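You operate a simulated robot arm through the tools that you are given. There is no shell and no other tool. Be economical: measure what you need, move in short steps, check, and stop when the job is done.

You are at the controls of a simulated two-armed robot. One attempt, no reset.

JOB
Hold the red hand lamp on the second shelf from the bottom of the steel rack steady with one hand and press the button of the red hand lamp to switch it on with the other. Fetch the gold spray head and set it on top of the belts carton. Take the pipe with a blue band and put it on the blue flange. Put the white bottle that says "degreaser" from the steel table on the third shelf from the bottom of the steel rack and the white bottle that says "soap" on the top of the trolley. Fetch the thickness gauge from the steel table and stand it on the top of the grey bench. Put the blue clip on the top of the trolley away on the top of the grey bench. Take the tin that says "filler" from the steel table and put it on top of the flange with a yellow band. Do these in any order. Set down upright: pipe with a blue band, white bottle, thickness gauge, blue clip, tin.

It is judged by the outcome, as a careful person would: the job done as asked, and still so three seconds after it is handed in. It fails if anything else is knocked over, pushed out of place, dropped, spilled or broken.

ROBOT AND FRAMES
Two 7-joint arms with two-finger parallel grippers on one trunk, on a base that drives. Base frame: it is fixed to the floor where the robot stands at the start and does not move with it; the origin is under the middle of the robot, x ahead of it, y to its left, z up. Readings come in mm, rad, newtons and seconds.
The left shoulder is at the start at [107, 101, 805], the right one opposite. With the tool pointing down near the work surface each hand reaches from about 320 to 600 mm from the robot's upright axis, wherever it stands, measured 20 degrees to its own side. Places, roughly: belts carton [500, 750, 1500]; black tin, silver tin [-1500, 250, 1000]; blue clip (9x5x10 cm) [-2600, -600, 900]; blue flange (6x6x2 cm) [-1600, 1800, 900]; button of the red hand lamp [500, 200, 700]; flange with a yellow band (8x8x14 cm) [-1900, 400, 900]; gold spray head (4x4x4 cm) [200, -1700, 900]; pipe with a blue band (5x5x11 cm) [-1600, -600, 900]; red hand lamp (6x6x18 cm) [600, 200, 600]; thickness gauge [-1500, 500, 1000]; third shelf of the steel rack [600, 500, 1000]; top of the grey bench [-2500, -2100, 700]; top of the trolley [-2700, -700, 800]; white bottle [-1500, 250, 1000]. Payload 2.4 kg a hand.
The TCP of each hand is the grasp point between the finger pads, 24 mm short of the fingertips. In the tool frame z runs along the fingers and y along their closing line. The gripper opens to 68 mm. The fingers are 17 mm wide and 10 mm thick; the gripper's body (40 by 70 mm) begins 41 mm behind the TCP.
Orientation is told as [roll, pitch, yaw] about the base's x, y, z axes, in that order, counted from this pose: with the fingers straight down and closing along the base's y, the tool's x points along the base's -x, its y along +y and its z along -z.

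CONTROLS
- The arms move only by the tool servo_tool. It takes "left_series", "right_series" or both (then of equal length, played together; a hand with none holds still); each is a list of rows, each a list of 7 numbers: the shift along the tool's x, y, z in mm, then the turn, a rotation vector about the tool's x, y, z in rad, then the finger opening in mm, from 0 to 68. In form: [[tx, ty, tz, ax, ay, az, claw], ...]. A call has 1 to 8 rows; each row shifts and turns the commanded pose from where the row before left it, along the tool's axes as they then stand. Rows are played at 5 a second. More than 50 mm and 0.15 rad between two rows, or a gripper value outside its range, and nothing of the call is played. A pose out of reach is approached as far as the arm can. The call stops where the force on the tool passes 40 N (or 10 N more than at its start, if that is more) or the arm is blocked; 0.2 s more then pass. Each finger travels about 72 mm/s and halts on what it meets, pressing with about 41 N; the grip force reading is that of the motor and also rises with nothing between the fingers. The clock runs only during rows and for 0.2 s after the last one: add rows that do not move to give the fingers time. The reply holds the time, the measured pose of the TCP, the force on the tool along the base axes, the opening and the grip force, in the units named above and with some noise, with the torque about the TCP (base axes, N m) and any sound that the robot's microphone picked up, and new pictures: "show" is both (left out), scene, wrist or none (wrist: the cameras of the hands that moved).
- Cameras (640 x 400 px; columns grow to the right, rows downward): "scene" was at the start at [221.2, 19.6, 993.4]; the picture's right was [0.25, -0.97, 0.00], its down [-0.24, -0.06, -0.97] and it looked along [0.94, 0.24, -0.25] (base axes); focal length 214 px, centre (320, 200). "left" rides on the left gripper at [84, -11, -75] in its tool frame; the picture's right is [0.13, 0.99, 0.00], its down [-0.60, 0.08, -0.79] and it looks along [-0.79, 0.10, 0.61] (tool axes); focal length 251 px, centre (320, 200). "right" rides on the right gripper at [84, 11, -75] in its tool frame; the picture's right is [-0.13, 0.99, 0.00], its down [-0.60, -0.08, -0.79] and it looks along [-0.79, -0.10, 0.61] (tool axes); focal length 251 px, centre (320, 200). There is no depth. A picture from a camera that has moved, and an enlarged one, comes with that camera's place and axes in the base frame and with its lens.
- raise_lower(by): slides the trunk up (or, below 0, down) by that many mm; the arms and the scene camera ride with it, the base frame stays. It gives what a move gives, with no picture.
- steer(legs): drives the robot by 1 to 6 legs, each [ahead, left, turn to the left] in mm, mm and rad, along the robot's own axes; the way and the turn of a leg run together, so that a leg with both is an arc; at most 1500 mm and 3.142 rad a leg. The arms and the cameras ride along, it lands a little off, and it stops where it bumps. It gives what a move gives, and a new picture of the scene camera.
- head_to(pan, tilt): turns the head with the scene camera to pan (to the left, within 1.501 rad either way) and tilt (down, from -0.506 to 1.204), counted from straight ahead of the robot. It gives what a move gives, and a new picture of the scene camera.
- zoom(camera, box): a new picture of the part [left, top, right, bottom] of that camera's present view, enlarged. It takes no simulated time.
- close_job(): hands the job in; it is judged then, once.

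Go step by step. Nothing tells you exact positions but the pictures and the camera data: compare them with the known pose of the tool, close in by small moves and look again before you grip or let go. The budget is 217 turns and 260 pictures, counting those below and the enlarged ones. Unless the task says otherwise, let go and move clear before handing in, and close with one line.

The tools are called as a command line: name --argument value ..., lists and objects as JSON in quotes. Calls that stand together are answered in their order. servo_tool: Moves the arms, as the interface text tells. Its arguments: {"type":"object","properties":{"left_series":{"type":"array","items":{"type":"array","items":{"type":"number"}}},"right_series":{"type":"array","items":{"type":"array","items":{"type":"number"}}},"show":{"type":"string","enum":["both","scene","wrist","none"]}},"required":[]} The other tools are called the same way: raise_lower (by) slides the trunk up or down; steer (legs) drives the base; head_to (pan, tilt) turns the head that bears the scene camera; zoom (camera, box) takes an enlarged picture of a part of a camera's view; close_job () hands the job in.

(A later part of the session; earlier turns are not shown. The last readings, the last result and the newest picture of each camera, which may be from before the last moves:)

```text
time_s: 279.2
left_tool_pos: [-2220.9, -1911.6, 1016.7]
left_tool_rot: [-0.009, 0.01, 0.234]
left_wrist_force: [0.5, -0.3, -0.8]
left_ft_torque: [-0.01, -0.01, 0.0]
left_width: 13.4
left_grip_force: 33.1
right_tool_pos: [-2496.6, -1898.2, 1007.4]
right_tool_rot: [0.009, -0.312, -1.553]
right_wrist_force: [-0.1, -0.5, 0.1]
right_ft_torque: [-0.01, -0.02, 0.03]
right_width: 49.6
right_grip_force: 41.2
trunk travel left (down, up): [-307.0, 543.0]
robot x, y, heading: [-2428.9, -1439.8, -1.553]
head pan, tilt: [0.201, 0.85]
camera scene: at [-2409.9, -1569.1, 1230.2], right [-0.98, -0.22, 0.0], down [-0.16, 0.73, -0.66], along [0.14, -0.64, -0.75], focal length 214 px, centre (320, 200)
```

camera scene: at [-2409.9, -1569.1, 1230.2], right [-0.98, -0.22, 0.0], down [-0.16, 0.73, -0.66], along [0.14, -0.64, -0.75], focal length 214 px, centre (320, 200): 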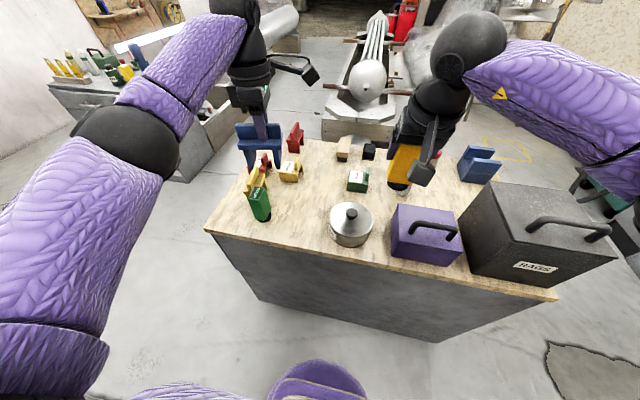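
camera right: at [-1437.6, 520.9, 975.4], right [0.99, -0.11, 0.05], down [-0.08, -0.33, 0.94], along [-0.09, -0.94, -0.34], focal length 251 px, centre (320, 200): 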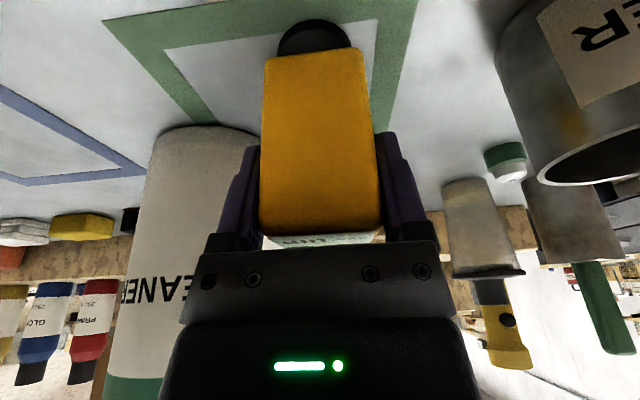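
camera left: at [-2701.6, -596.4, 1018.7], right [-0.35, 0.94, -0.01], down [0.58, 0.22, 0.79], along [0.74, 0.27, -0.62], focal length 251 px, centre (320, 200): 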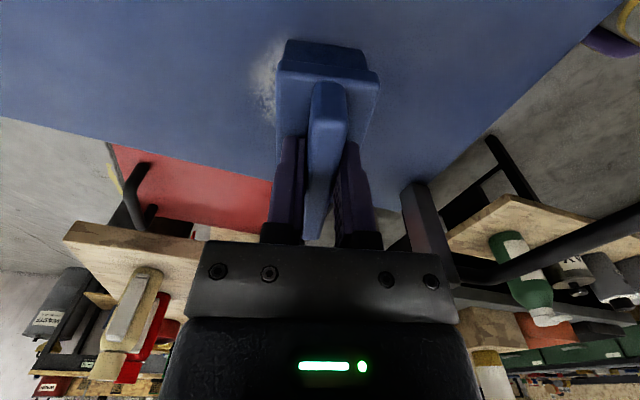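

Re-triangulating puts the bench top lower, at z≈662 (edge y≈−1850), so the targets become clip [-2240, -1990] and gauge [-2240, -1905]. Raise both hands, move in, and lower the trunk.

servo_tool --left_series '[[0, 0, -25, 0, 0, 0, 5], [0, 0, -25, 0, 0, 0, 5], [0, 0, -25, 0, 0, 0, 5], [0, 0, -25, 0, 0, 0, 5]]' --right_series '[[-11.5, 0, -35.3, 0, 0, 0, 30], [-11.5, 0, -35.3, 0, 0, 0, 30], [-11.5, 0, -35.3, 0, 0, 0, 30], [-11.5, 0, -35.3, 0, 0, 0, 30]]' --show "none"

steer --legs '[[65, 45, 0]]'

raise_lower --by -200

servo_tool --left_series '[[0, 0, 0, 0, 0, 0, 5]]' --show "both"

```text
time_s: 280.2
left_tool_pos: [-2221.0, -1907.4, 1118.0]
left_tool_rot: [-0.011, 0.01, 0.234]
left_wrist_force: [0.6, -0.2, -1.2]
left_ft_torque: [-0.05, 0.04, 0.02]
left_width: 13.6
left_grip_force: 33.2
right_tool_pos: [-2501.0, -1894.9, 1157.9]
right_tool_rot: [0.012, -0.312, -1.554]
right_wrist_force: [0.1, 0.7, -1.7]
right_ft_torque: [0.01, 0.0, 0.03]
right_width: 49.5
right_grip_force: 41.2
trunk travel left (down, up): [-307.0, 543.0]
robot x, y, heading: [-2428.9, -1437.1, -1.554]
head pan, tilt: [0.201, 0.85]
```

```text
time_s: 281.3
left_tool_pos: [-2174.9, -1972.7, 1116.6]
left_tool_rot: [-0.01, 0.011, 0.233]
left_wrist_force: [-0.3, 0.4, -1.5]
left_ft_torque: [0.01, 0.01, 0.04]
left_width: 13.5
left_grip_force: 33.8
right_tool_pos: [-2454.1, -1961.5, 1157.6]
right_tool_rot: [0.01, -0.312, -1.554]
right_wrist_force: [-0.5, -0.7, -1.0]
right_ft_torque: [-0.02, -0.02, -0.01]
right_width: 49.4
right_grip_force: 40.9
trunk travel left (down, up): [-307.0, 543.0]
robot x, y, heading: [-2383.0, -1505.1, -1.553]
head pan, tilt: [0.201, 0.85]
camera scene: at [-2362.8, -1634.3, 1230.1], right [-0.98, -0.22, 0.0], down [-0.16, 0.73, -0.66], along [0.14, -0.64, -0.75], focal length 214 px, centre (320, 200)
```

scene: 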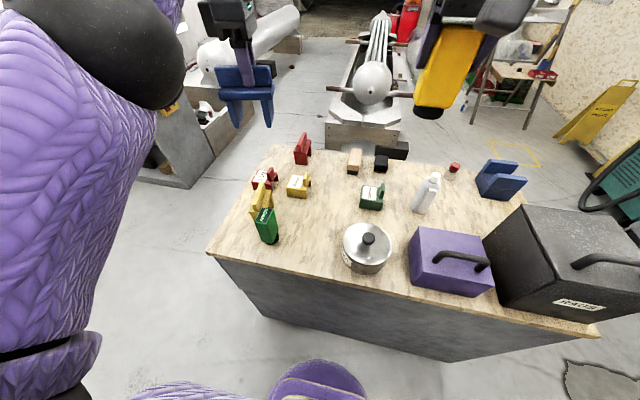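

```text
time_s: 283.4
left_tool_pos: [-2174.1, -1971.4, 917.1]
left_tool_rot: [-0.011, 0.01, 0.235]
left_wrist_force: [-0.3, 0.3, -1.3]
left_ft_torque: [-0.01, 0.02, 0.03]
left_width: 13.6
left_grip_force: 33.7
right_tool_pos: [-2455.0, -1961.4, 957.7]
right_tool_rot: [0.01, -0.312, -1.552]
right_wrist_force: [0.1, 0.2, -1.2]
right_ft_torque: [0.01, 0.04, -0.04]
right_width: 49.5
right_grip_force: 40.9
trunk travel left (down, up): [-107.0, 743.0]
robot x, y, heading: [-2383.1, -1506.5, -1.555]
head pan, tilt: [0.201, 0.85]
```

```text
time_s: 283.9
left_tool_pos: [-2174.1, -1971.7, 917.6]
left_tool_rot: [-0.01, 0.011, 0.234]
left_wrist_force: [-0.5, 0.0, -1.6]
left_ft_torque: [0.0, 0.04, 0.0]
left_width: 13.8
left_grip_force: 33.5
right_tool_pos: [-2454.7, -1960.8, 956.8]
right_tool_rot: [0.011, -0.314, -1.553]
right_wrist_force: [-0.4, 0.3, -1.2]
right_ft_torque: [-0.01, -0.04, 0.0]
right_width: 49.5
right_grip_force: 40.7
trunk travel left (down, up): [-107.0, 743.0]
robot x, y, heading: [-2381.4, -1500.1, -1.554]
head pan, tilt: [0.201, 0.85]
camera scene: at [-2362.3, -1686.7, 1025.9], right [-0.98, -0.22, 0.0], down [-0.16, 0.73, -0.66], along [0.14, -0.64, -0.75], focal length 214 px, centre (320, 200)
camera left: at [-2252.2, -2002.2, 993.3], right [-0.36, 0.93, -0.01], down [0.58, 0.23, 0.79], along [0.74, 0.27, -0.62], focal length 251 px, centre (320, 200)
```

scene: 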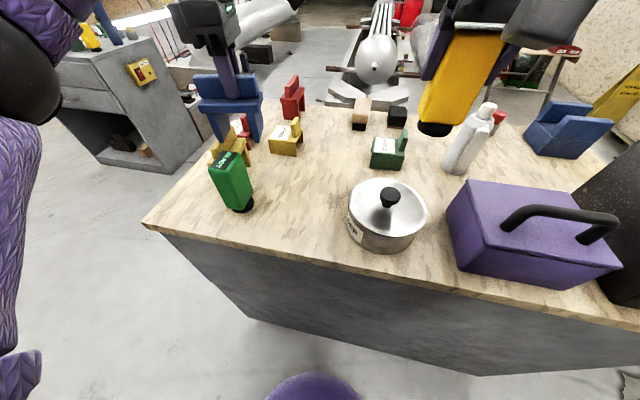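
left: 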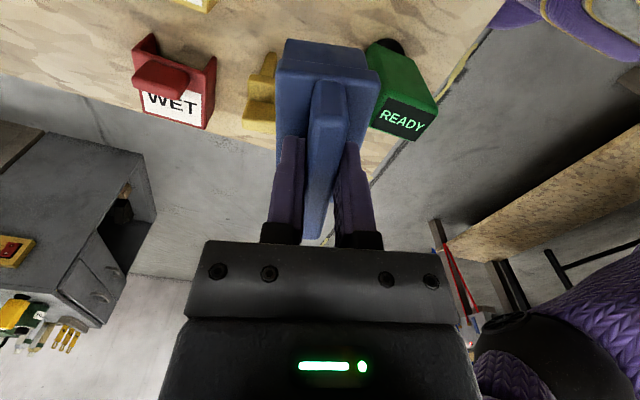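

Bench top now ≈692; READY gauge at [-2152,-1915], pot at [-2432,-1922]. Move the clip to [-2265, -1990] and lower.

servo_tool --left_series '[[31, 1.2, 0, 0, 0, 0, 5], [31, 1.2, 0, 0, 0, 0, 5], [31, 1.2, 0, 0, 0, 0, 5], [0, 0, 40, 0, 0, 0, 5], [0, 0, 40, 0, 0, 0, 5], [0, 0, 30, 0, 0, 0, 5], [0, 0, 0, 0, 0, 0, 5]]' --show "none"

zoom --camera "scene" --box '[180, 100, 420, 250]'

```text
time_s: 285.4
left_tool_pos: [-2266.2, -1992.4, 808.7]
left_tool_rot: [-0.016, 0.013, 0.234]
left_wrist_force: [1.6, -8.6, 29.5]
left_ft_torque: [-0.12, 0.06, 0.01]
left_width: 13.5
left_grip_force: 33.7
right_tool_pos: [-2454.1, -1960.0, 958.3]
right_tool_rot: [0.012, -0.314, -1.553]
right_wrist_force: [-0.2, -0.3, -1.8]
right_ft_torque: [0.02, -0.01, 0.0]
right_width: 49.5
right_grip_force: 41.1
trunk travel left (down, up): [-107.0, 743.0]
robot x, y, heading: [-2382.9, -1503.6, -1.554]
head pan, tilt: [0.201, 0.85]
```

```text
2.67 times, centred on (300, 175) of scene
camera zoom: at [-2362.6, -1685.5, 1026.5], right [-0.98, -0.22, 0.0], down [-0.16, 0.73, -0.66], along [0.14, -0.65, -0.75], focal length 572 px, centre (373, 267)
```

zoom: 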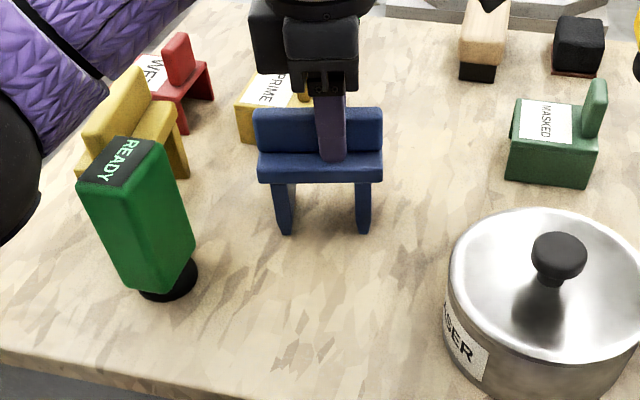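

Clip is down on the bench. Release and lift.

servo_tool --left_series '[[0, 0, -1, 0, 0, 0, 5], [0, 0, 0, 0, 0, 0, 30], [0, 0, 0, 0, 0, 0, 40], [0, 0, 0, 0, 0, 0, 40], [0, 0, -15, 0, 0, 0, 40], [0, 0, -35, 0, 0, 0, 40], [0, 0, -45, 0, 0, 0, 40], [0, 0, -45, 0, 0, 0, 40]]' --show "none"

zoom --camera "scene" --box '[180, 100, 420, 250]'

```text
time_s: 287.2
left_tool_pos: [-2262.3, -1989.1, 946.8]
left_tool_rot: [-0.013, 0.01, 0.232]
left_wrist_force: [0.2, -0.9, -0.9]
left_ft_torque: [0.0, -0.02, -0.01]
left_width: 40.3
left_grip_force: 0.1
right_tool_pos: [-2453.9, -1961.3, 956.1]
right_tool_rot: [0.01, -0.311, -1.553]
right_wrist_force: [0.0, -0.4, -1.7]
right_ft_torque: [0.0, -0.02, 0.04]
right_width: 49.7
right_grip_force: 41.0
trunk travel left (down, up): [-107.0, 743.0]
robot x, y, heading: [-2379.5, -1509.7, -1.554]
head pan, tilt: [0.201, 0.85]
```

```text
2.67 times, centred on (300, 175) of scene
camera zoom: at [-2362.4, -1686.5, 1025.9], right [-0.98, -0.22, 0.0], down [-0.16, 0.73, -0.66], along [0.14, -0.64, -0.75], focal length 572 px, centre (373, 267)
```

zoom: 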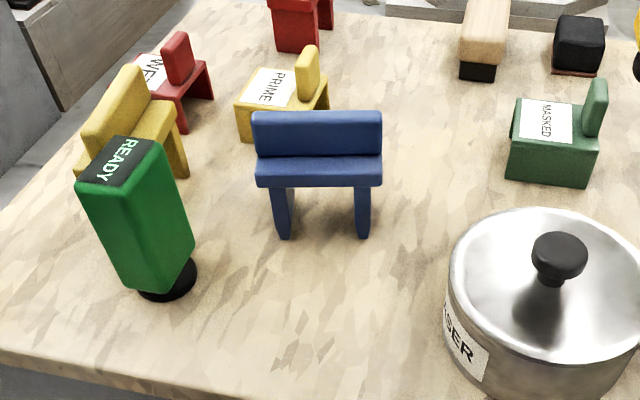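

Clip stands upright. Shift the base left 150 mm and set the gauge in front of it at about [-2278, -1903].

steer --legs '[[0, 150, 0]]'

servo_tool --right_series '[[31, 13.5, -10, 0, 0, 0, 30], [31, 13.5, -10, 0, 0, 0, 30], [11.1, 0, 34.2, 0, 0, 0, 30], [11.1, 0, 34.2, 0, 0, 0, 30], [11.1, 0, 34.2, 0, 0, 0, 30], [0, 0, 0, 0, 0, 0, 30]]' --show "scene"

```text
time_s: 288.6
left_tool_pos: [-2112.1, -1985.7, 946.7]
left_tool_rot: [-0.012, 0.009, 0.233]
left_wrist_force: [-0.6, -0.1, -0.1]
left_ft_torque: [0.01, 0.02, -0.01]
left_width: 39.9
left_grip_force: 0.0
right_tool_pos: [-2302.8, -1958.5, 957.5]
right_tool_rot: [0.01, -0.312, -1.553]
right_wrist_force: [0.1, 0.7, -1.9]
right_ft_torque: [0.02, -0.01, -0.01]
right_width: 49.6
right_grip_force: 41.1
trunk travel left (down, up): [-107.0, 743.0]
robot x, y, heading: [-2232.5, -1500.1, -1.552]
head pan, tilt: [0.201, 0.85]
camera scene: at [-2211.8, -1684.0, 1025.9], right [-0.98, -0.22, 0.0], down [-0.16, 0.73, -0.66], along [0.14, -0.64, -0.75], focal length 214 px, centre (320, 200)
```

scene: 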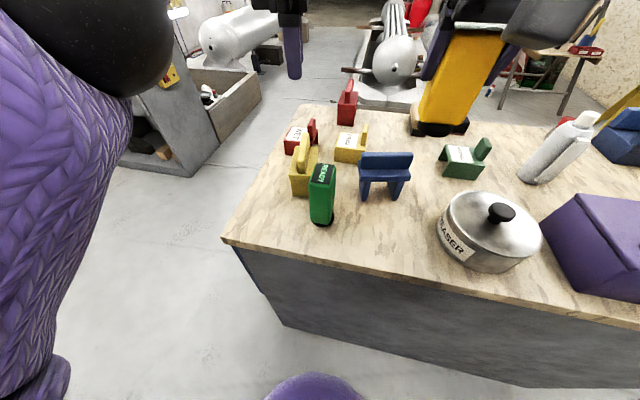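

```text
time_s: 290.0
left_tool_pos: [-2112.1, -1986.9, 947.9]
left_tool_rot: [-0.01, 0.01, 0.233]
left_wrist_force: [0.2, -0.3, 0.1]
left_ft_torque: [0.0, 0.02, 0.02]
left_width: 40.0
left_grip_force: 0.0
right_tool_pos: [-2276.5, -1894.3, 848.8]
right_tool_rot: [0.012, -0.313, -1.555]
right_wrist_force: [0.8, -0.6, -1.4]
right_ft_torque: [0.01, 0.0, -0.05]
right_width: 49.6
right_grip_force: 41.0
trunk travel left (down, up): [-107.0, 743.0]
robot x, y, heading: [-2229.4, -1504.0, -1.557]
head pan, tilt: [0.201, 0.85]
camera scene: at [-2211.8, -1684.0, 1025.9], right [-0.98, -0.22, 0.0], down [-0.16, 0.73, -0.66], along [0.14, -0.64, -0.75], focal length 214 px, centre (320, 200)
```

scene: 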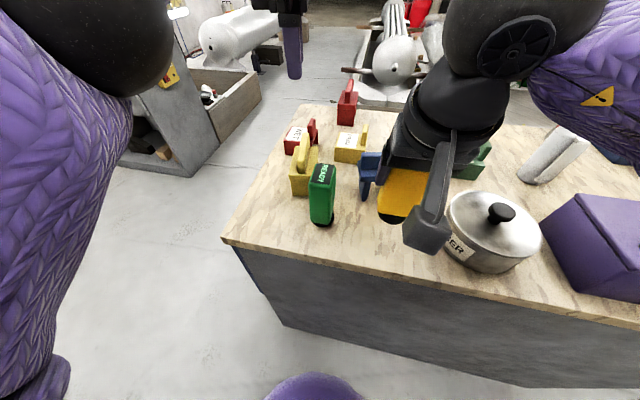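

servo_tool --right_series '[[6, 0, 18, 0, 0, 0, 30], [5, 0, 15, 0, 0, 0, 30], [0, 0, 0, 0, 0, 0, 30]]' --show "none"

zoom --camera "scene" --box '[280, 120, 480, 260]'

```text
time_s: 290.8
left_tool_pos: [-2112.1, -1987.0, 947.2]
left_tool_rot: [-0.01, 0.009, 0.233]
left_wrist_force: [0.6, 0.0, 0.0]
left_ft_torque: [-0.02, -0.01, 0.0]
left_width: 39.9
left_grip_force: 0.0
right_tool_pos: [-2275.3, -1893.8, 813.6]
right_tool_rot: [0.01, -0.312, -1.555]
right_wrist_force: [0.2, 0.3, -2.0]
right_ft_torque: [-0.01, 0.02, 0.01]
right_width: 49.6
right_grip_force: 40.8
trunk travel left (down, up): [-107.0, 743.0]
robot x, y, heading: [-2232.5, -1501.7, -1.553]
head pan, tilt: [0.201, 0.85]
```

```text
2.86 times, centred on (380, 190) of scene
camera zoom: at [-2211.7, -1684.0, 1025.9], right [-0.98, -0.22, 0.0], down [-0.16, 0.73, -0.66], along [0.14, -0.64, -0.75], focal length 613 px, centre (149, 229)
```

zoom: 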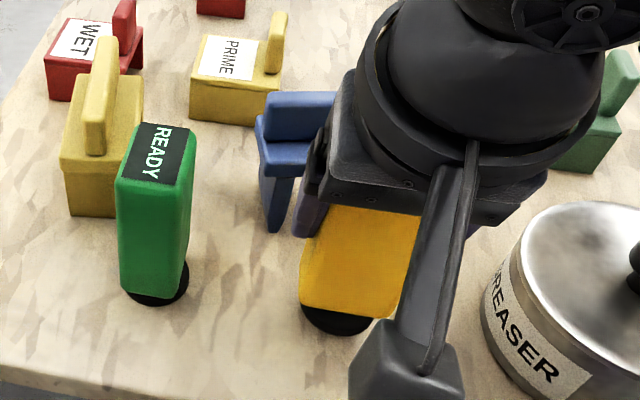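

servo_tool --right_series '[[1, 0, 3, 0, 0, 0, 30], [1, 0, 3, 0, 0, 0, 30], [0.7, 0, 2, 0, 0, 0, 30], [0, 0, 0, 0, 0, 0, 30]]' --show "none"

```text
time_s: 291.8
left_tool_pos: [-2111.5, -1986.5, 947.0]
left_tool_rot: [-0.011, 0.011, 0.234]
left_wrist_force: [0.1, 0.5, -0.7]
left_ft_torque: [-0.03, 0.01, -0.03]
left_width: 40.4
left_grip_force: 0.1
right_tool_pos: [-2277.5, -1893.4, 805.6]
right_tool_rot: [0.01, -0.311, -1.553]
right_wrist_force: [-0.2, 0.8, -2.5]
right_ft_torque: [0.01, 0.02, 0.01]
right_width: 49.5
right_grip_force: 40.8
trunk travel left (down, up): [-107.0, 743.0]
robot x, y, heading: [-2229.8, -1505.1, -1.555]
head pan, tilt: [0.201, 0.85]
```

servo_tool --right_series '[[0.7, 0, 2, 0, 0, 0, 30], [0.7, 0, 2, 0, 0, 0, 30], [0.7, 0, 2, 0, 0, 0, 30], [0, 0, 0, 0, 0, 0, 30]]' --show "none"

```text
time_s: 292.8
left_tool_pos: [-2112.0, -1986.7, 948.4]
left_tool_rot: [-0.01, 0.012, 0.232]
left_wrist_force: [-1.0, -0.1, -0.4]
left_ft_torque: [-0.04, 0.04, 0.0]
left_width: 40.1
left_grip_force: 0.2
right_tool_pos: [-2275.7, -1892.8, 800.6]
right_tool_rot: [0.013, -0.313, -1.553]
right_wrist_force: [-0.9, -0.9, 6.8]
right_ft_torque: [-0.24, 0.11, 0.02]
right_width: 49.6
right_grip_force: 41.4
trunk travel left (down, up): [-107.0, 743.0]
robot x, y, heading: [-2233.1, -1505.7, -1.55]
head pan, tilt: [0.201, 0.85]
```

Contact. Release and lift straight up.

servo_tool --right_series '[[0, 0, 0, 0, 0, 0, 56], [0, 0, 0, 0, 0, 0, 66], [0, 0, 0, 0, 0, 0, 66], [-6, 0, -18, 0, 0, 0, 66], [-11, 0, -33, 0, 0, 0, 66], [-11, 0, -33, 0, 0, 0, 66], [-11, 0, -33, 0, 0, 0, 66], [0, 0, 0, 0, 0, 0, 66]]' --show "none"

zoom --camera "scene" --box '[280, 120, 480, 260]'

```text
time_s: 294.6
left_tool_pos: [-2113.2, -1987.2, 947.9]
left_tool_rot: [-0.012, 0.01, 0.235]
left_wrist_force: [0.5, 0.2, 0.3]
left_ft_torque: [0.01, -0.03, -0.01]
left_width: 39.9
left_grip_force: 0.0
right_tool_pos: [-2276.8, -1893.9, 925.0]
right_tool_rot: [0.011, -0.313, -1.553]
right_wrist_force: [-0.5, -0.3, 0.6]
right_ft_torque: [0.01, -0.02, -0.01]
right_width: 66.0
right_grip_force: 0.1
trunk travel left (down, up): [-107.0, 743.0]
robot x, y, heading: [-2232.6, -1505.9, -1.556]
head pan, tilt: [0.201, 0.85]
```

```text
2.86 times, centred on (380, 190) of scene
camera zoom: at [-2211.7, -1683.8, 1025.9], right [-0.98, -0.22, 0.0], down [-0.16, 0.73, -0.66], along [0.14, -0.64, -0.75], focal length 613 px, centre (149, 229)
```

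zoom: 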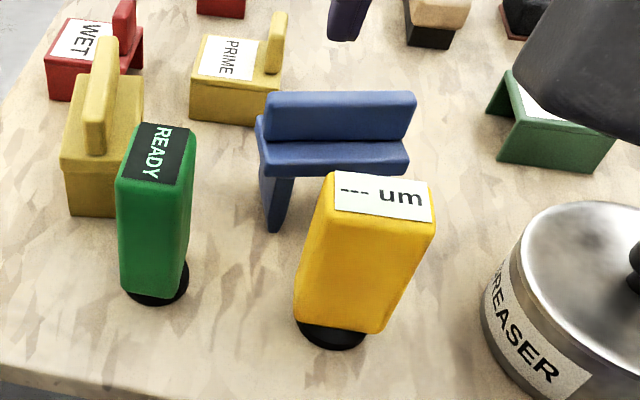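

Gauge stands. Now the pipe: restore the hands, raise the trunk, drive east and turn to face north toward [-1600, -600].

raise_lower --by 250

servo_tool --left_series '[[0, 0, 0, 0, 0, 0.145, 66], [0, 0, 0, 0, 0, 0.145, 66], [0, 0, 0, 0, 0, 0.145, 66], [0, 0, 0, 0, 0, 0.145, 66], [0, 0, 0, 0, 0, 0.145, 66], [0, 0, 0, 0, 0, 0.145, 66], [0, 0, 0, 0, 0, 0.145, 66], [0, 0, 0, 0, 0, 0.145, 66]]' --right_series '[[10, 0, 0, 0, 0.1, 0, 66], [10, 0, 0, 0, 0.1, 0, 66], [10, 0, 0, 0, 0.1, 0, 66], [0, -20, 0, 0, 0, 0, 66], [0, -20, 0, 0, 0, 0, 66], [0, -20, 0, 0, 0, 0, 66], [0, -20, 0, 0, 0, 0, 66], [0, -20, 0, 0, 0, 0, 66]]' --show "none"

servo_tool --left_series '[[0, 0, 0, 0, 0, 0.145, 66], [0, 0, 0, 0, 0, 0.145, 66], [0, 0, 0, 0, 0, 0.145, 66], [0, 0, 0, 0, 0, 0.145, 66], [15, 0, 0, 0, 0, 0, 66], [15, 0, 0, 0, 0, 0, 66], [15, 0, 0, 0, 0, 0, 66]]' --show "none"

head_to --pan 0.0 --tilt 0.4

steer --legs '[[0, 600, 0], [0, 0, 3.13]]'

```text
time_s: 297.2
left_tool_pos: [-2113.0, -1931.5, 1265.7]
left_tool_rot: [-0.172, 0.049, 0.231]
left_wrist_force: [0.6, -0.5, 0.3]
left_ft_torque: [0.03, 0.04, 0.01]
left_width: 40.2
left_grip_force: 0.0
right_tool_pos: [-2277.0, -1893.9, 1172.3]
right_tool_rot: [0.01, -0.313, -1.554]
right_wrist_force: [0.7, -0.9, 0.0]
right_ft_torque: [-0.01, -0.01, 0.0]
right_width: 66.0
right_grip_force: 0.0
trunk travel left (down, up): [-357.0, 493.0]
robot x, y, heading: [-2231.9, -1504.1, -1.555]
head pan, tilt: [0.201, 0.85]
```

```text
time_s: 299.0
left_tool_pos: [-2114.2, -1931.9, 1267.5]
left_tool_rot: [-0.111, -0.141, -0.921]
left_wrist_force: [0.4, 0.2, 0.2]
left_ft_torque: [0.0, 0.01, -0.02]
left_width: 66.0
left_grip_force: 0.0
right_tool_pos: [-2377.2, -1865.3, 1165.2]
right_tool_rot: [0.011, -0.011, -1.548]
right_wrist_force: [1.1, -1.3, -0.1]
right_ft_torque: [0.0, -0.03, -0.02]
right_width: 65.9
right_grip_force: 0.0
trunk travel left (down, up): [-357.0, 493.0]
robot x, y, heading: [-2235.5, -1502.3, -1.556]
head pan, tilt: [0.201, 0.85]
```

```text
time_s: 300.6
left_tool_pos: [-2115.7, -1885.8, 1257.6]
left_tool_rot: [-0.018, -0.178, -1.506]
left_wrist_force: [1.1, 0.5, 0.2]
left_ft_torque: [-0.02, -0.01, -0.01]
left_width: 66.1
left_grip_force: 0.0
right_tool_pos: [-2376.6, -1865.6, 1165.8]
right_tool_rot: [0.01, -0.013, -1.551]
right_wrist_force: [0.2, -0.1, -0.7]
right_ft_torque: [0.01, 0.01, 0.02]
right_width: 65.9
right_grip_force: 0.0
trunk travel left (down, up): [-357.0, 493.0]
robot x, y, heading: [-2234.1, -1504.1, -1.556]
head pan, tilt: [0.201, 0.85]
```

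```text
time_s: 301.5
left_tool_pos: [-2115.5, -1887.0, 1257.8]
left_tool_rot: [-0.017, -0.177, -1.505]
left_wrist_force: [0.8, -0.2, 0.0]
left_ft_torque: [0.02, 0.02, -0.02]
left_width: 66.0
left_grip_force: 0.0
right_tool_pos: [-2376.2, -1866.8, 1165.1]
right_tool_rot: [0.011, -0.014, -1.55]
right_wrist_force: [0.4, -0.6, 0.4]
right_ft_torque: [0.02, -0.03, 0.01]
right_width: 65.8
right_grip_force: 0.0
trunk travel left (down, up): [-357.0, 493.0]
robot x, y, heading: [-2232.4, -1503.8, -1.555]
head pan, tilt: [0.0, 0.4]
camera scene: at [-2228.1, -1638.0, 1319.8], right [-1.0, -0.02, 0.0], down [-0.01, 0.39, -0.92], along [0.02, -0.92, -0.39], focal length 214 px, centre (320, 200)
```

scene: 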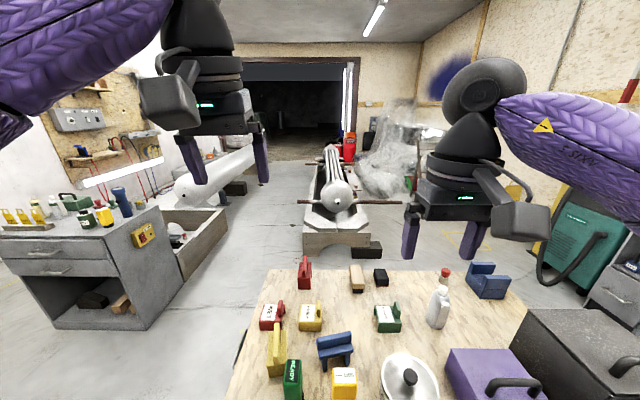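

```text
time_s: 312.1
left_tool_pos: [-1708.4, -1106.9, 1257.4]
left_tool_rot: [-0.017, -0.178, 1.543]
left_wrist_force: [0.9, 0.9, 0.6]
left_ft_torque: [0.04, 0.0, 0.01]
left_width: 66.3
left_grip_force: 0.1
right_tool_pos: [-1450.8, -1151.8, 1165.5]
right_tool_rot: [0.011, -0.012, 1.498]
right_wrist_force: [0.2, 0.5, 0.3]
right_ft_torque: [0.01, -0.01, -0.02]
right_width: 65.9
right_grip_force: 0.0
trunk travel left (down, up): [-357.0, 493.0]
robot x, y, heading: [-1628.5, -1498.8, 1.493]
head pan, tilt: [0.0, 0.4]
camera scene: at [-1618.4, -1371.3, 1319.8], right [1.0, -0.08, 0.0], down [-0.03, -0.39, -0.92], along [0.07, 0.92, -0.39], focal length 214 px, centre (320, 200)
```

scene: 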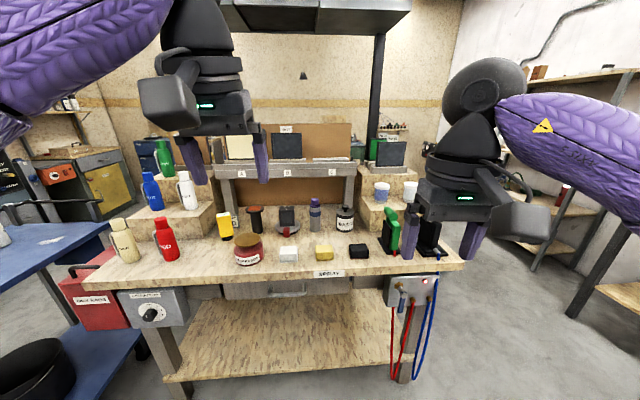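

zoom --camera "scene" --box '[200, 130, 460, 290]'

```text
2.46 times, centred on (330, 210) of scene
camera zoom: at [-1618.4, -1371.3, 1319.8], right [1.0, -0.08, 0.0], down [-0.03, -0.39, -0.92], along [0.07, 0.92, -0.39], focal length 528 px, centre (295, 175)
```

zoom: 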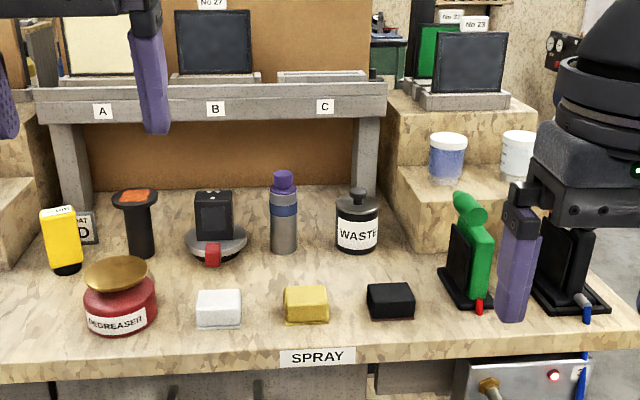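

zoom --camera "scene" --box '[285, 185, 345, 240]'

```text
7.27 times, centred on (315, 212) of scene
camera zoom: at [-1618.4, -1371.3, 1319.8], right [1.0, -0.08, 0.0], down [-0.03, -0.39, -0.92], along [0.07, 0.92, -0.39], focal length 1560 px, centre (356, 109)
```

zoom: 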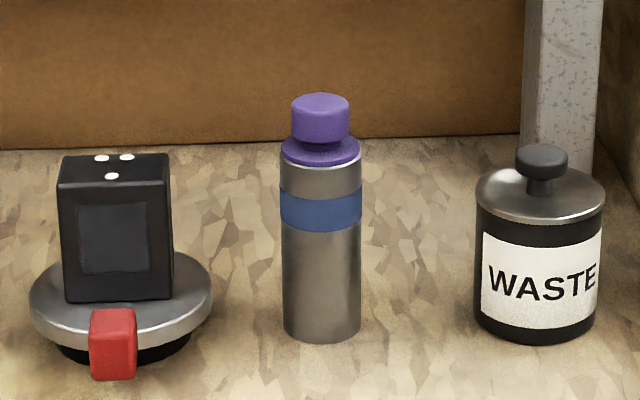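

The pipe (grey, blue band, purple plug on top) is at about [-1577, -590]. Lower the trunk a bit and drive in; use the right hand flattened to ~60°.

raise_lower --by -120

steer --legs '[[0, 0, 0.078], [260, 50, 0]]'

servo_tool --right_series '[[0, 0, 0, 0, -0.13, 0, 66], [0, 0, 0, 0, -0.13, 0, 66], [0, 0, 0, 0, -0.13, 0, 66], [0, 0, 0, 0, -0.13, 0, 66], [0, 0, 0, 0, -0.13, 0, 66], [0, 0, 0, 0, -0.13, 0, 66], [0, 0, 0, 0, -0.13, 0, 66], [0, 0, 0, 0, -0.13, 0, 66]]' --show "scene"

```text
time_s: 313.6
left_tool_pos: [-1709.4, -1106.0, 1137.9]
left_tool_rot: [-0.017, -0.18, 1.54]
left_wrist_force: [-0.4, 0.6, -0.6]
left_ft_torque: [-0.03, -0.01, 0.0]
left_width: 66.0
left_grip_force: 0.0
right_tool_pos: [-1451.6, -1150.6, 1044.9]
right_tool_rot: [0.01, -0.014, 1.498]
right_wrist_force: [0.4, -0.2, -0.2]
right_ft_torque: [0.03, 0.0, -0.01]
right_width: 65.8
right_grip_force: 0.1
trunk travel left (down, up): [-237.0, 613.0]
robot x, y, heading: [-1629.0, -1501.6, 1.498]
head pan, tilt: [0.0, 0.4]
```

```text
time_s: 315.9
left_tool_pos: [-1790.5, -850.3, 1137.3]
left_tool_rot: [-0.016, -0.178, 1.622]
left_wrist_force: [0.5, 0.4, 0.9]
left_ft_torque: [-0.02, 0.01, 0.01]
left_width: 65.9
left_grip_force: 0.0
right_tool_pos: [-1530.6, -875.7, 1045.0]
right_tool_rot: [0.012, -0.013, 1.575]
right_wrist_force: [-0.3, -1.0, 0.3]
right_ft_torque: [0.03, 0.0, 0.02]
right_width: 65.8
right_grip_force: 0.1
trunk travel left (down, up): [-237.0, 613.0]
robot x, y, heading: [-1681.0, -1237.2, 1.571]
head pan, tilt: [0.0, 0.4]
camera scene: at [-1679.9, -1083.3, 1198.3], right [1.0, 0.0, 0.0], down [0.0, -0.39, -0.92], along [0.0, 0.92, -0.39], focal length 214 px, centre (320, 200)
```

scene: 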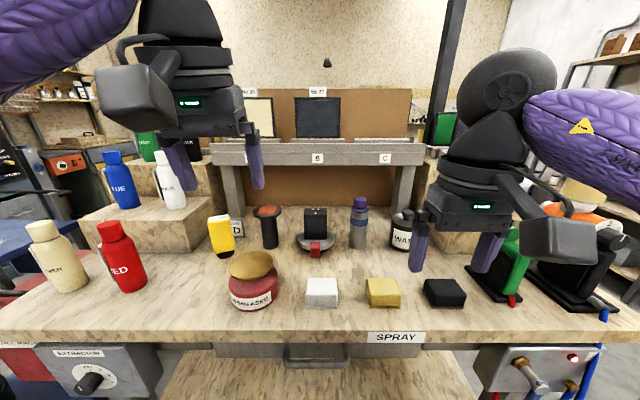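

```text
time_s: 317.8
left_tool_pos: [-1791.6, -851.4, 1137.9]
left_tool_rot: [-0.019, -0.178, 1.621]
left_wrist_force: [-0.1, 0.4, 0.8]
left_ft_torque: [0.04, -0.01, -0.02]
left_width: 65.8
left_grip_force: 0.0
right_tool_pos: [-1529.8, -873.1, 1046.5]
right_tool_rot: [0.022, -1.054, 1.558]
right_wrist_force: [-0.1, 0.2, 0.5]
right_ft_torque: [0.05, -0.01, 0.01]
right_width: 65.7
right_grip_force: 0.0
right hand out of reach, approached as far as the arm can: row 8
trunk travel left (down, up): [-237.0, 613.0]
robot x, y, heading: [-1681.4, -1236.1, 1.577]
head pan, tilt: [0.0, 0.4]
camera scene: at [-1679.8, -1083.6, 1198.3], right [1.0, 0.0, 0.0], down [0.0, -0.39, -0.92], along [0.0, 0.92, -0.39], focal length 214 px, centre (320, 200)
```

scene: 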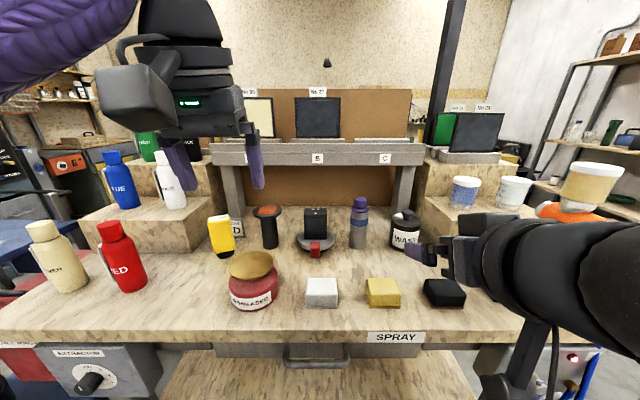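

Table ≈857 and the pipe at about [-1580, -597], plug top ≈1000. Hover just above it.

servo_tool --right_series '[[-21.2, 8.3, 39.3, 0, 0, 0, 66], [-21.2, 8.3, 39.3, 0, 0, 0, 66], [-21.2, 8.3, 39.3, 0, 0, 0, 66], [-21.2, 8.3, 39.3, 0, 0, 0, 66], [-21.2, 8.3, 39.3, 0, 0, 0, 66], [-21.2, 8.3, 39.3, 0, 0, 0, 66], [0, 0, 0, 0, 0, 0, 66]]' --show "both"

```text
time_s: 319.4
left_tool_pos: [-1790.8, -850.8, 1137.9]
left_tool_rot: [-0.016, -0.179, 1.621]
left_wrist_force: [0.0, 0.3, -0.1]
left_ft_torque: [0.03, -0.01, 0.03]
left_width: 66.0
left_grip_force: 0.1
right_tool_pos: [-1584.1, -603.9, 1040.8]
right_tool_rot: [0.02, -1.053, 1.562]
right_wrist_force: [0.2, -0.6, 0.1]
right_ft_torque: [0.01, 0.0, 0.0]
right_width: 65.9
right_grip_force: 0.0
trunk travel left (down, up): [-237.0, 613.0]
robot x, y, heading: [-1680.6, -1233.8, 1.565]
head pan, tilt: [0.0, 0.4]
camera scene: at [-1680.0, -1083.4, 1198.3], right [1.0, 0.0, 0.0], down [0.0, -0.39, -0.92], along [0.0, 0.92, -0.39], focal length 214 px, centre (320, 200)
camera right: at [-1593.6, -710.0, 1004.4], right [-0.99, 0.06, 0.12], down [0.09, -0.39, 0.92], along [0.1, 0.92, 0.38], focal length 251 px, centre (320, 200)
```

scene: 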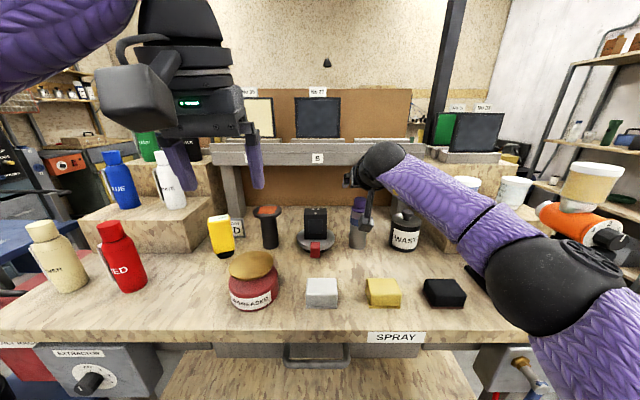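
right: 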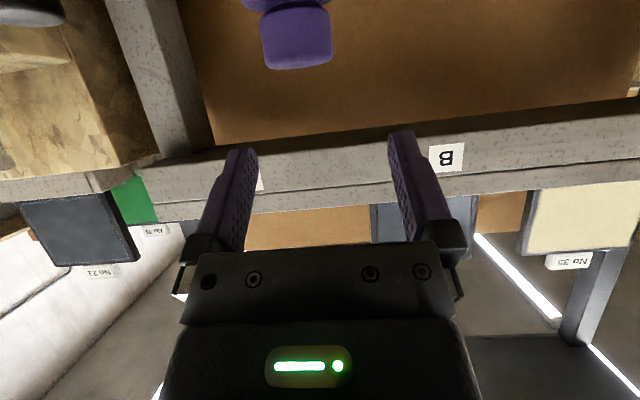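

servo_tool --right_series '[[-4, -3.5, 7, 0, 0, 0, 66], [25, 0, 14.3, 0, 0, 0, 66], [25, 0, 14.3, 0, 0, 0, 66], [25, 0, 14.3, 0, 0, 0, 66], [0, 0, 0, 0, 0, 0, 66]]' --show "wrist"

zoom --camera "scene" --box '[290, 180, 450, 310]'

```text
time_s: 320.6
left_tool_pos: [-1790.2, -851.9, 1139.0]
left_tool_rot: [-0.017, -0.177, 1.622]
left_wrist_force: [0.5, -0.4, 0.4]
left_ft_torque: [-0.04, 0.02, 0.0]
left_width: 65.9
left_grip_force: 0.1
right_tool_pos: [-1582.0, -596.3, 952.3]
right_tool_rot: [0.021, -1.053, 1.559]
right_wrist_force: [0.6, 0.7, 0.6]
right_ft_torque: [0.01, 0.01, 0.01]
right_width: 65.8
right_grip_force: 0.0
trunk travel left (down, up): [-237.0, 613.0]
robot x, y, heading: [-1682.4, -1236.0, 1.57]
head pan, tilt: [0.0, 0.4]
camera right: at [-1591.2, -701.7, 916.9], right [-0.99, 0.06, 0.12], down [0.09, -0.39, 0.92], along [0.1, 0.92, 0.38], focal length 251 px, centre (320, 200)
```

right: 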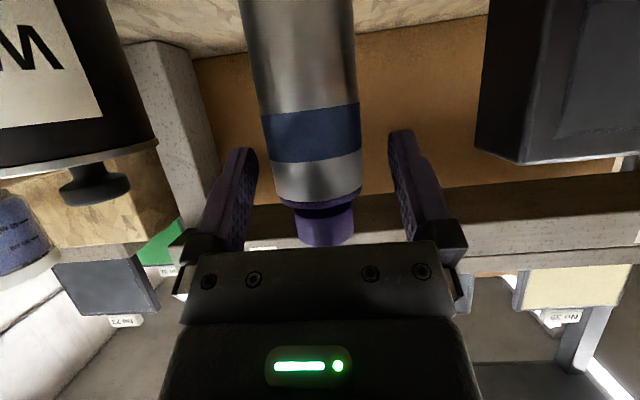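

```text
3.08 times, centred on (370, 245) of scene
camera zoom: at [-1679.9, -1083.4, 1198.3], right [1.0, 0.0, 0.0], down [0.0, -0.39, -0.92], along [0.0, 0.92, -0.39], focal length 660 px, centre (166, 62)
```

zoom: 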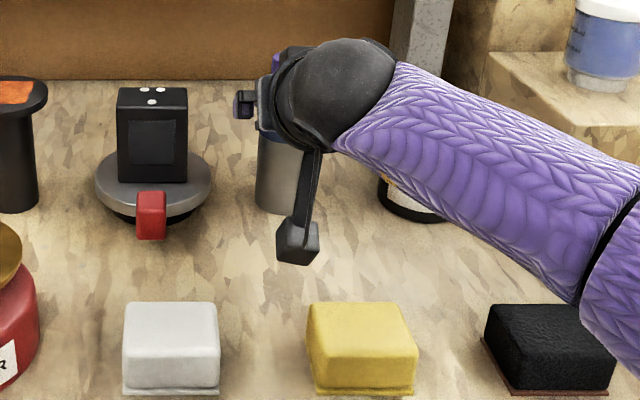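

servo_tool --right_series '[[11, 0, 6.2, 0, 0, 0, 66], [11, 0, 6.2, 0, 0, 0, 66], [0, 0, 0, 0, 0, 0, 66], [0, 0, 0, 0, 0, 0, 38], [0, 0, 0, 0, 0, 0, 38], [0, 0, 0, 0, 0, 0, 38]]' --show "wrist"

```text
time_s: 321.9
left_tool_pos: [-1790.0, -850.5, 1138.9]
left_tool_rot: [-0.016, -0.178, 1.621]
left_wrist_force: [0.3, -0.1, 0.3]
left_ft_torque: [0.03, 0.03, 0.01]
left_width: 66.2
left_grip_force: 0.0
right_tool_pos: [-1580.1, -596.0, 928.4]
right_tool_rot: [0.02, -1.054, 1.558]
right_wrist_force: [0.7, -0.5, -1.2]
right_ft_torque: [-0.02, -0.17, -0.06]
right_width: 45.3
right_grip_force: 40.7
trunk travel left (down, up): [-237.0, 613.0]
robot x, y, heading: [-1680.9, -1235.7, 1.572]
head pan, tilt: [0.0, 0.4]
camera right: at [-1590.3, -702.0, 892.3], right [-0.99, 0.06, 0.12], down [0.09, -0.39, 0.92], along [0.1, 0.92, 0.38], focal length 251 px, centre (320, 200)
```

right: 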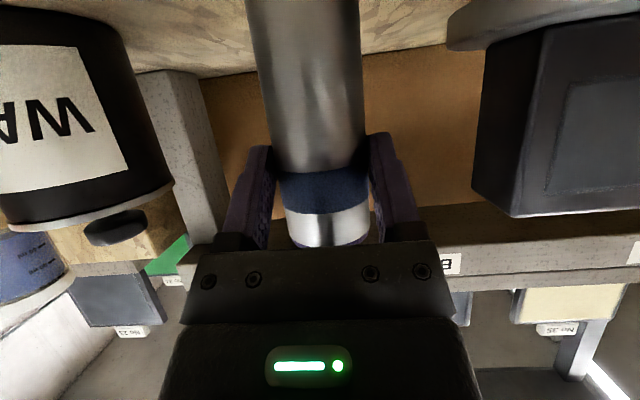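

Pipe gripped (45 mm). Lift it, raise the trunk, and drive around the east side to the green bench.

servo_tool --right_series '[[-30.4, 0, -17.3, 0, 0, 0, 38], [-30.4, 0, -17.3, 0, 0, 0, 38], [-30.4, 0, -17.3, 0, 0, 0, 38], [-30.4, 0, -17.3, 0, 0, 0, 38], [20, 0, -35, 0, 0, 0, 38], [20, 0, -35, 0, 0, 0, 38], [20, 0, -35, 0, 0, 0, 38], [20, 0, -35, 0, 0, 0, 38]]' --show "wrist"

raise_lower --by 100

steer --legs '[[-280, 0, 0], [0, -1250, 0], [1500, 0, 0], [930, 0, 0], [0, 1200, 0]]'

```text
time_s: 323.8
left_tool_pos: [-1790.5, -850.5, 1137.3]
left_tool_rot: [-0.016, -0.175, 1.622]
left_wrist_force: [0.5, 0.0, 0.1]
left_ft_torque: [0.03, 0.01, -0.01]
left_width: 65.9
left_grip_force: 0.1
right_tool_pos: [-1575.1, -759.9, 1068.1]
right_tool_rot: [0.024, -1.052, 1.554]
right_wrist_force: [-0.4, -0.6, -3.1]
right_ft_torque: [-0.05, 0.01, 0.01]
right_width: 45.1
right_grip_force: 40.7
trunk travel left (down, up): [-237.0, 613.0]
robot x, y, heading: [-1679.1, -1234.8, 1.57]
head pan, tilt: [0.0, 0.4]
camera right: at [-1585.8, -864.5, 1031.5], right [-0.99, 0.06, 0.12], down [0.09, -0.39, 0.92], along [0.1, 0.92, 0.38], focal length 251 px, centre (320, 200)
```

right: 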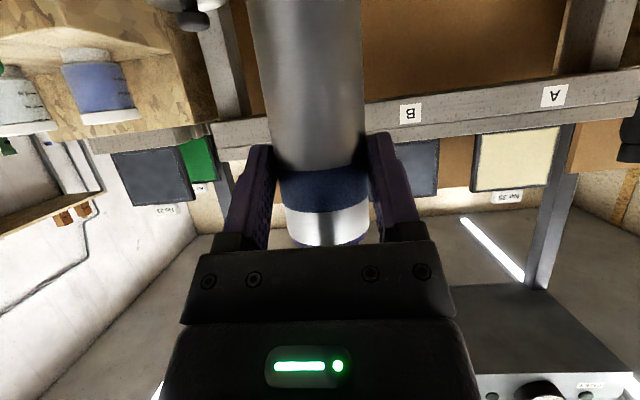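

```text
time_s: 325.1
left_tool_pos: [-1790.4, -851.3, 1237.9]
left_tool_rot: [-0.015, -0.177, 1.622]
left_wrist_force: [-0.5, -0.2, 0.2]
left_ft_torque: [0.0, 0.0, -0.03]
left_width: 65.7
left_grip_force: 0.1
right_tool_pos: [-1576.9, -757.5, 1168.4]
right_tool_rot: [0.022, -1.052, 1.558]
right_wrist_force: [-0.2, 0.2, -3.5]
right_ft_torque: [-0.06, 0.02, 0.02]
right_width: 45.0
right_grip_force: 40.9
trunk travel left (down, up): [-337.0, 513.0]
robot x, y, heading: [-1681.1, -1232.9, 1.579]
head pan, tilt: [0.0, 0.4]
```

```text
time_s: 349.8
left_tool_pos: [-1671.0, 1293.9, 1237.3]
left_tool_rot: [-0.019, -0.177, 1.618]
left_wrist_force: [0.4, 0.0, 0.3]
left_ft_torque: [0.0, -0.03, 0.04]
left_width: 66.1
left_grip_force: 0.0
right_tool_pos: [-1459.2, 1386.3, 1168.6]
right_tool_rot: [0.02, -1.052, 1.553]
right_wrist_force: [0.1, 0.7, -3.6]
right_ft_torque: [-0.07, 0.01, 0.0]
right_width: 45.3
right_grip_force: 40.6
trunk travel left (down, up): [-337.0, 513.0]
robot x, y, heading: [-1563.7, 903.9, 1.575]
head pan, tilt: [0.0, 0.4]
camera scene: at [-1562.2, 1039.3, 1299.6], right [1.0, 0.0, 0.0], down [0.0, -0.39, -0.92], along [0.0, 0.92, -0.39], focal length 214 px, centre (320, 200)
```

scene: 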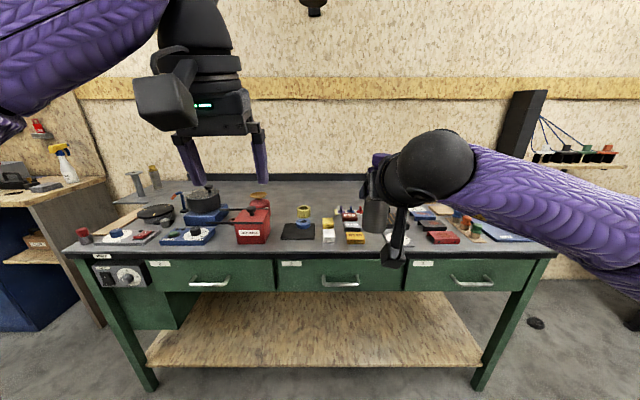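

zoom --camera "scene" --box '[80, 170, 340, 270]'

zoom --camera "scene" --box '[270, 170, 450, 270]'

```text
2.46 times, centred on (210, 220) of scene
camera zoom: at [-1562.2, 1039.3, 1299.6], right [1.0, 0.0, 0.0], down [0.0, -0.39, -0.92], along [0.0, 0.92, -0.39], focal length 528 px, centre (591, 151)
```

zoom: 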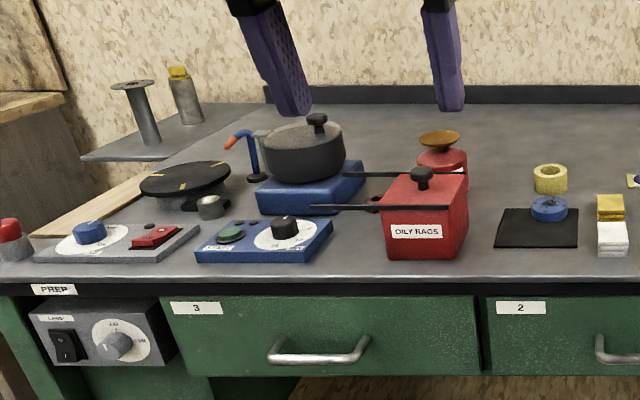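

```text
3.56 times, centred on (360, 220) of scene
camera zoom: at [-1562.2, 1039.3, 1299.6], right [1.0, 0.0, 0.0], down [0.0, -0.39, -0.92], along [0.0, 0.92, -0.39], focal length 763 px, centre (178, 129)
```

zoom: 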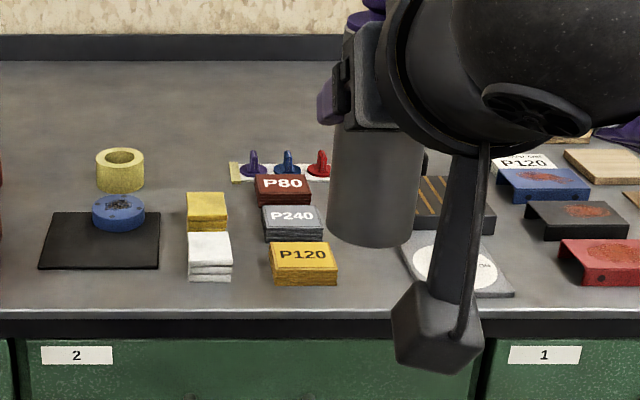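

The blue flange sits on the black mat near [-1627, 1780]. Drive in so it's ahead of the right hand.

steer --legs '[[315, 166, 0]]'

head_to --pan -0.1 --tilt 0.75

```text
time_s: 352.1
left_tool_pos: [-1839.9, 1608.4, 1238.3]
left_tool_rot: [-0.018, -0.178, 1.622]
left_wrist_force: [0.1, 0.5, 0.9]
left_ft_torque: [0.0, 0.01, -0.03]
left_width: 66.1
left_grip_force: 0.0
right_tool_pos: [-1626.3, 1701.5, 1168.4]
right_tool_rot: [0.021, -1.052, 1.558]
right_wrist_force: [0.1, 0.2, -3.6]
right_ft_torque: [-0.06, 0.0, 0.0]
right_width: 45.4
right_grip_force: 40.9
trunk travel left (down, up): [-337.0, 513.0]
robot x, y, heading: [-1729.5, 1223.7, 1.574]
head pan, tilt: [0.0, 0.4]
camera scene: at [-1729.3, 1354.6, 1299.6], right [1.0, 0.0, 0.0], down [0.0, -0.39, -0.92], along [0.0, 0.92, -0.39], focal length 214 px, centre (320, 200)
```

scene: 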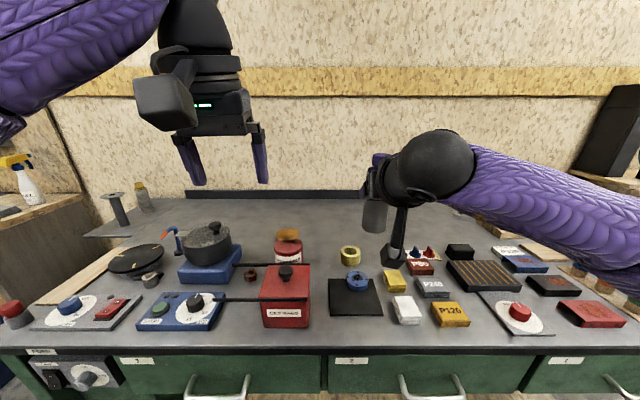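

```text
time_s: 352.9
left_tool_pos: [-1838.8, 1608.0, 1239.2]
left_tool_rot: [-0.017, -0.18, 1.621]
left_wrist_force: [-0.4, -0.2, -0.1]
left_ft_torque: [0.02, 0.0, -0.04]
left_width: 66.1
left_grip_force: 0.0
right_tool_pos: [-1627.4, 1700.0, 1168.2]
right_tool_rot: [0.022, -1.052, 1.557]
right_wrist_force: [-0.7, 0.9, -3.3]
right_ft_torque: [-0.06, 0.05, 0.02]
right_width: 45.2
right_grip_force: 41.0
trunk travel left (down, up): [-337.0, 513.0]
robot x, y, heading: [-1728.4, 1224.4, 1.572]
head pan, tilt: [-0.099, 0.75]
camera scene: at [-1720.9, 1344.0, 1268.6], right [1.0, -0.1, 0.0], down [-0.07, -0.68, -0.73], along [0.07, 0.73, -0.68], focal length 214 px, centre (320, 200)
```

scene: 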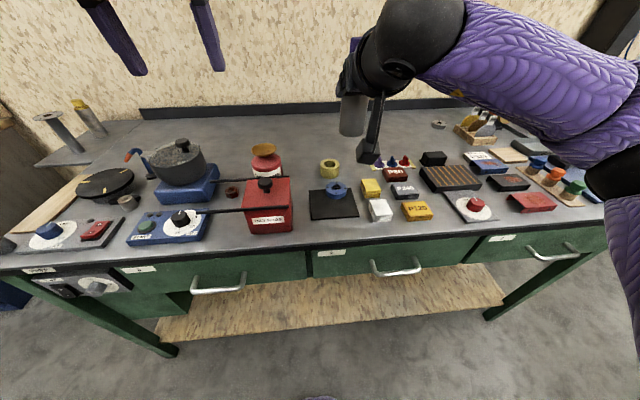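

zoom --camera "scene" --box '[300, 140, 400, 230]'

```text
4.44 times, centred on (350, 185) of scene
camera zoom: at [-1720.9, 1344.0, 1268.6], right [1.0, -0.1, 0.0], down [-0.07, -0.68, -0.73], along [0.07, 0.73, -0.68], focal length 953 px, centre (187, 267)
```

zoom: 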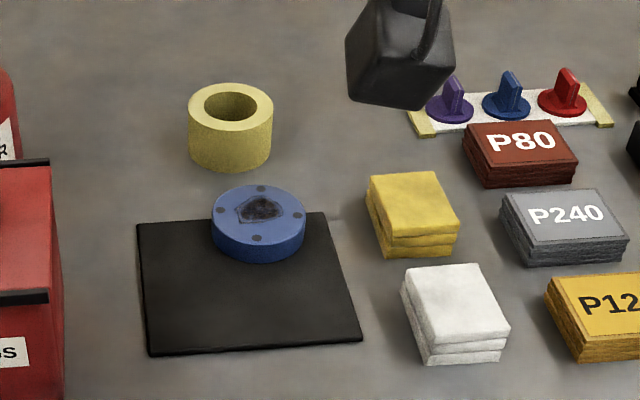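

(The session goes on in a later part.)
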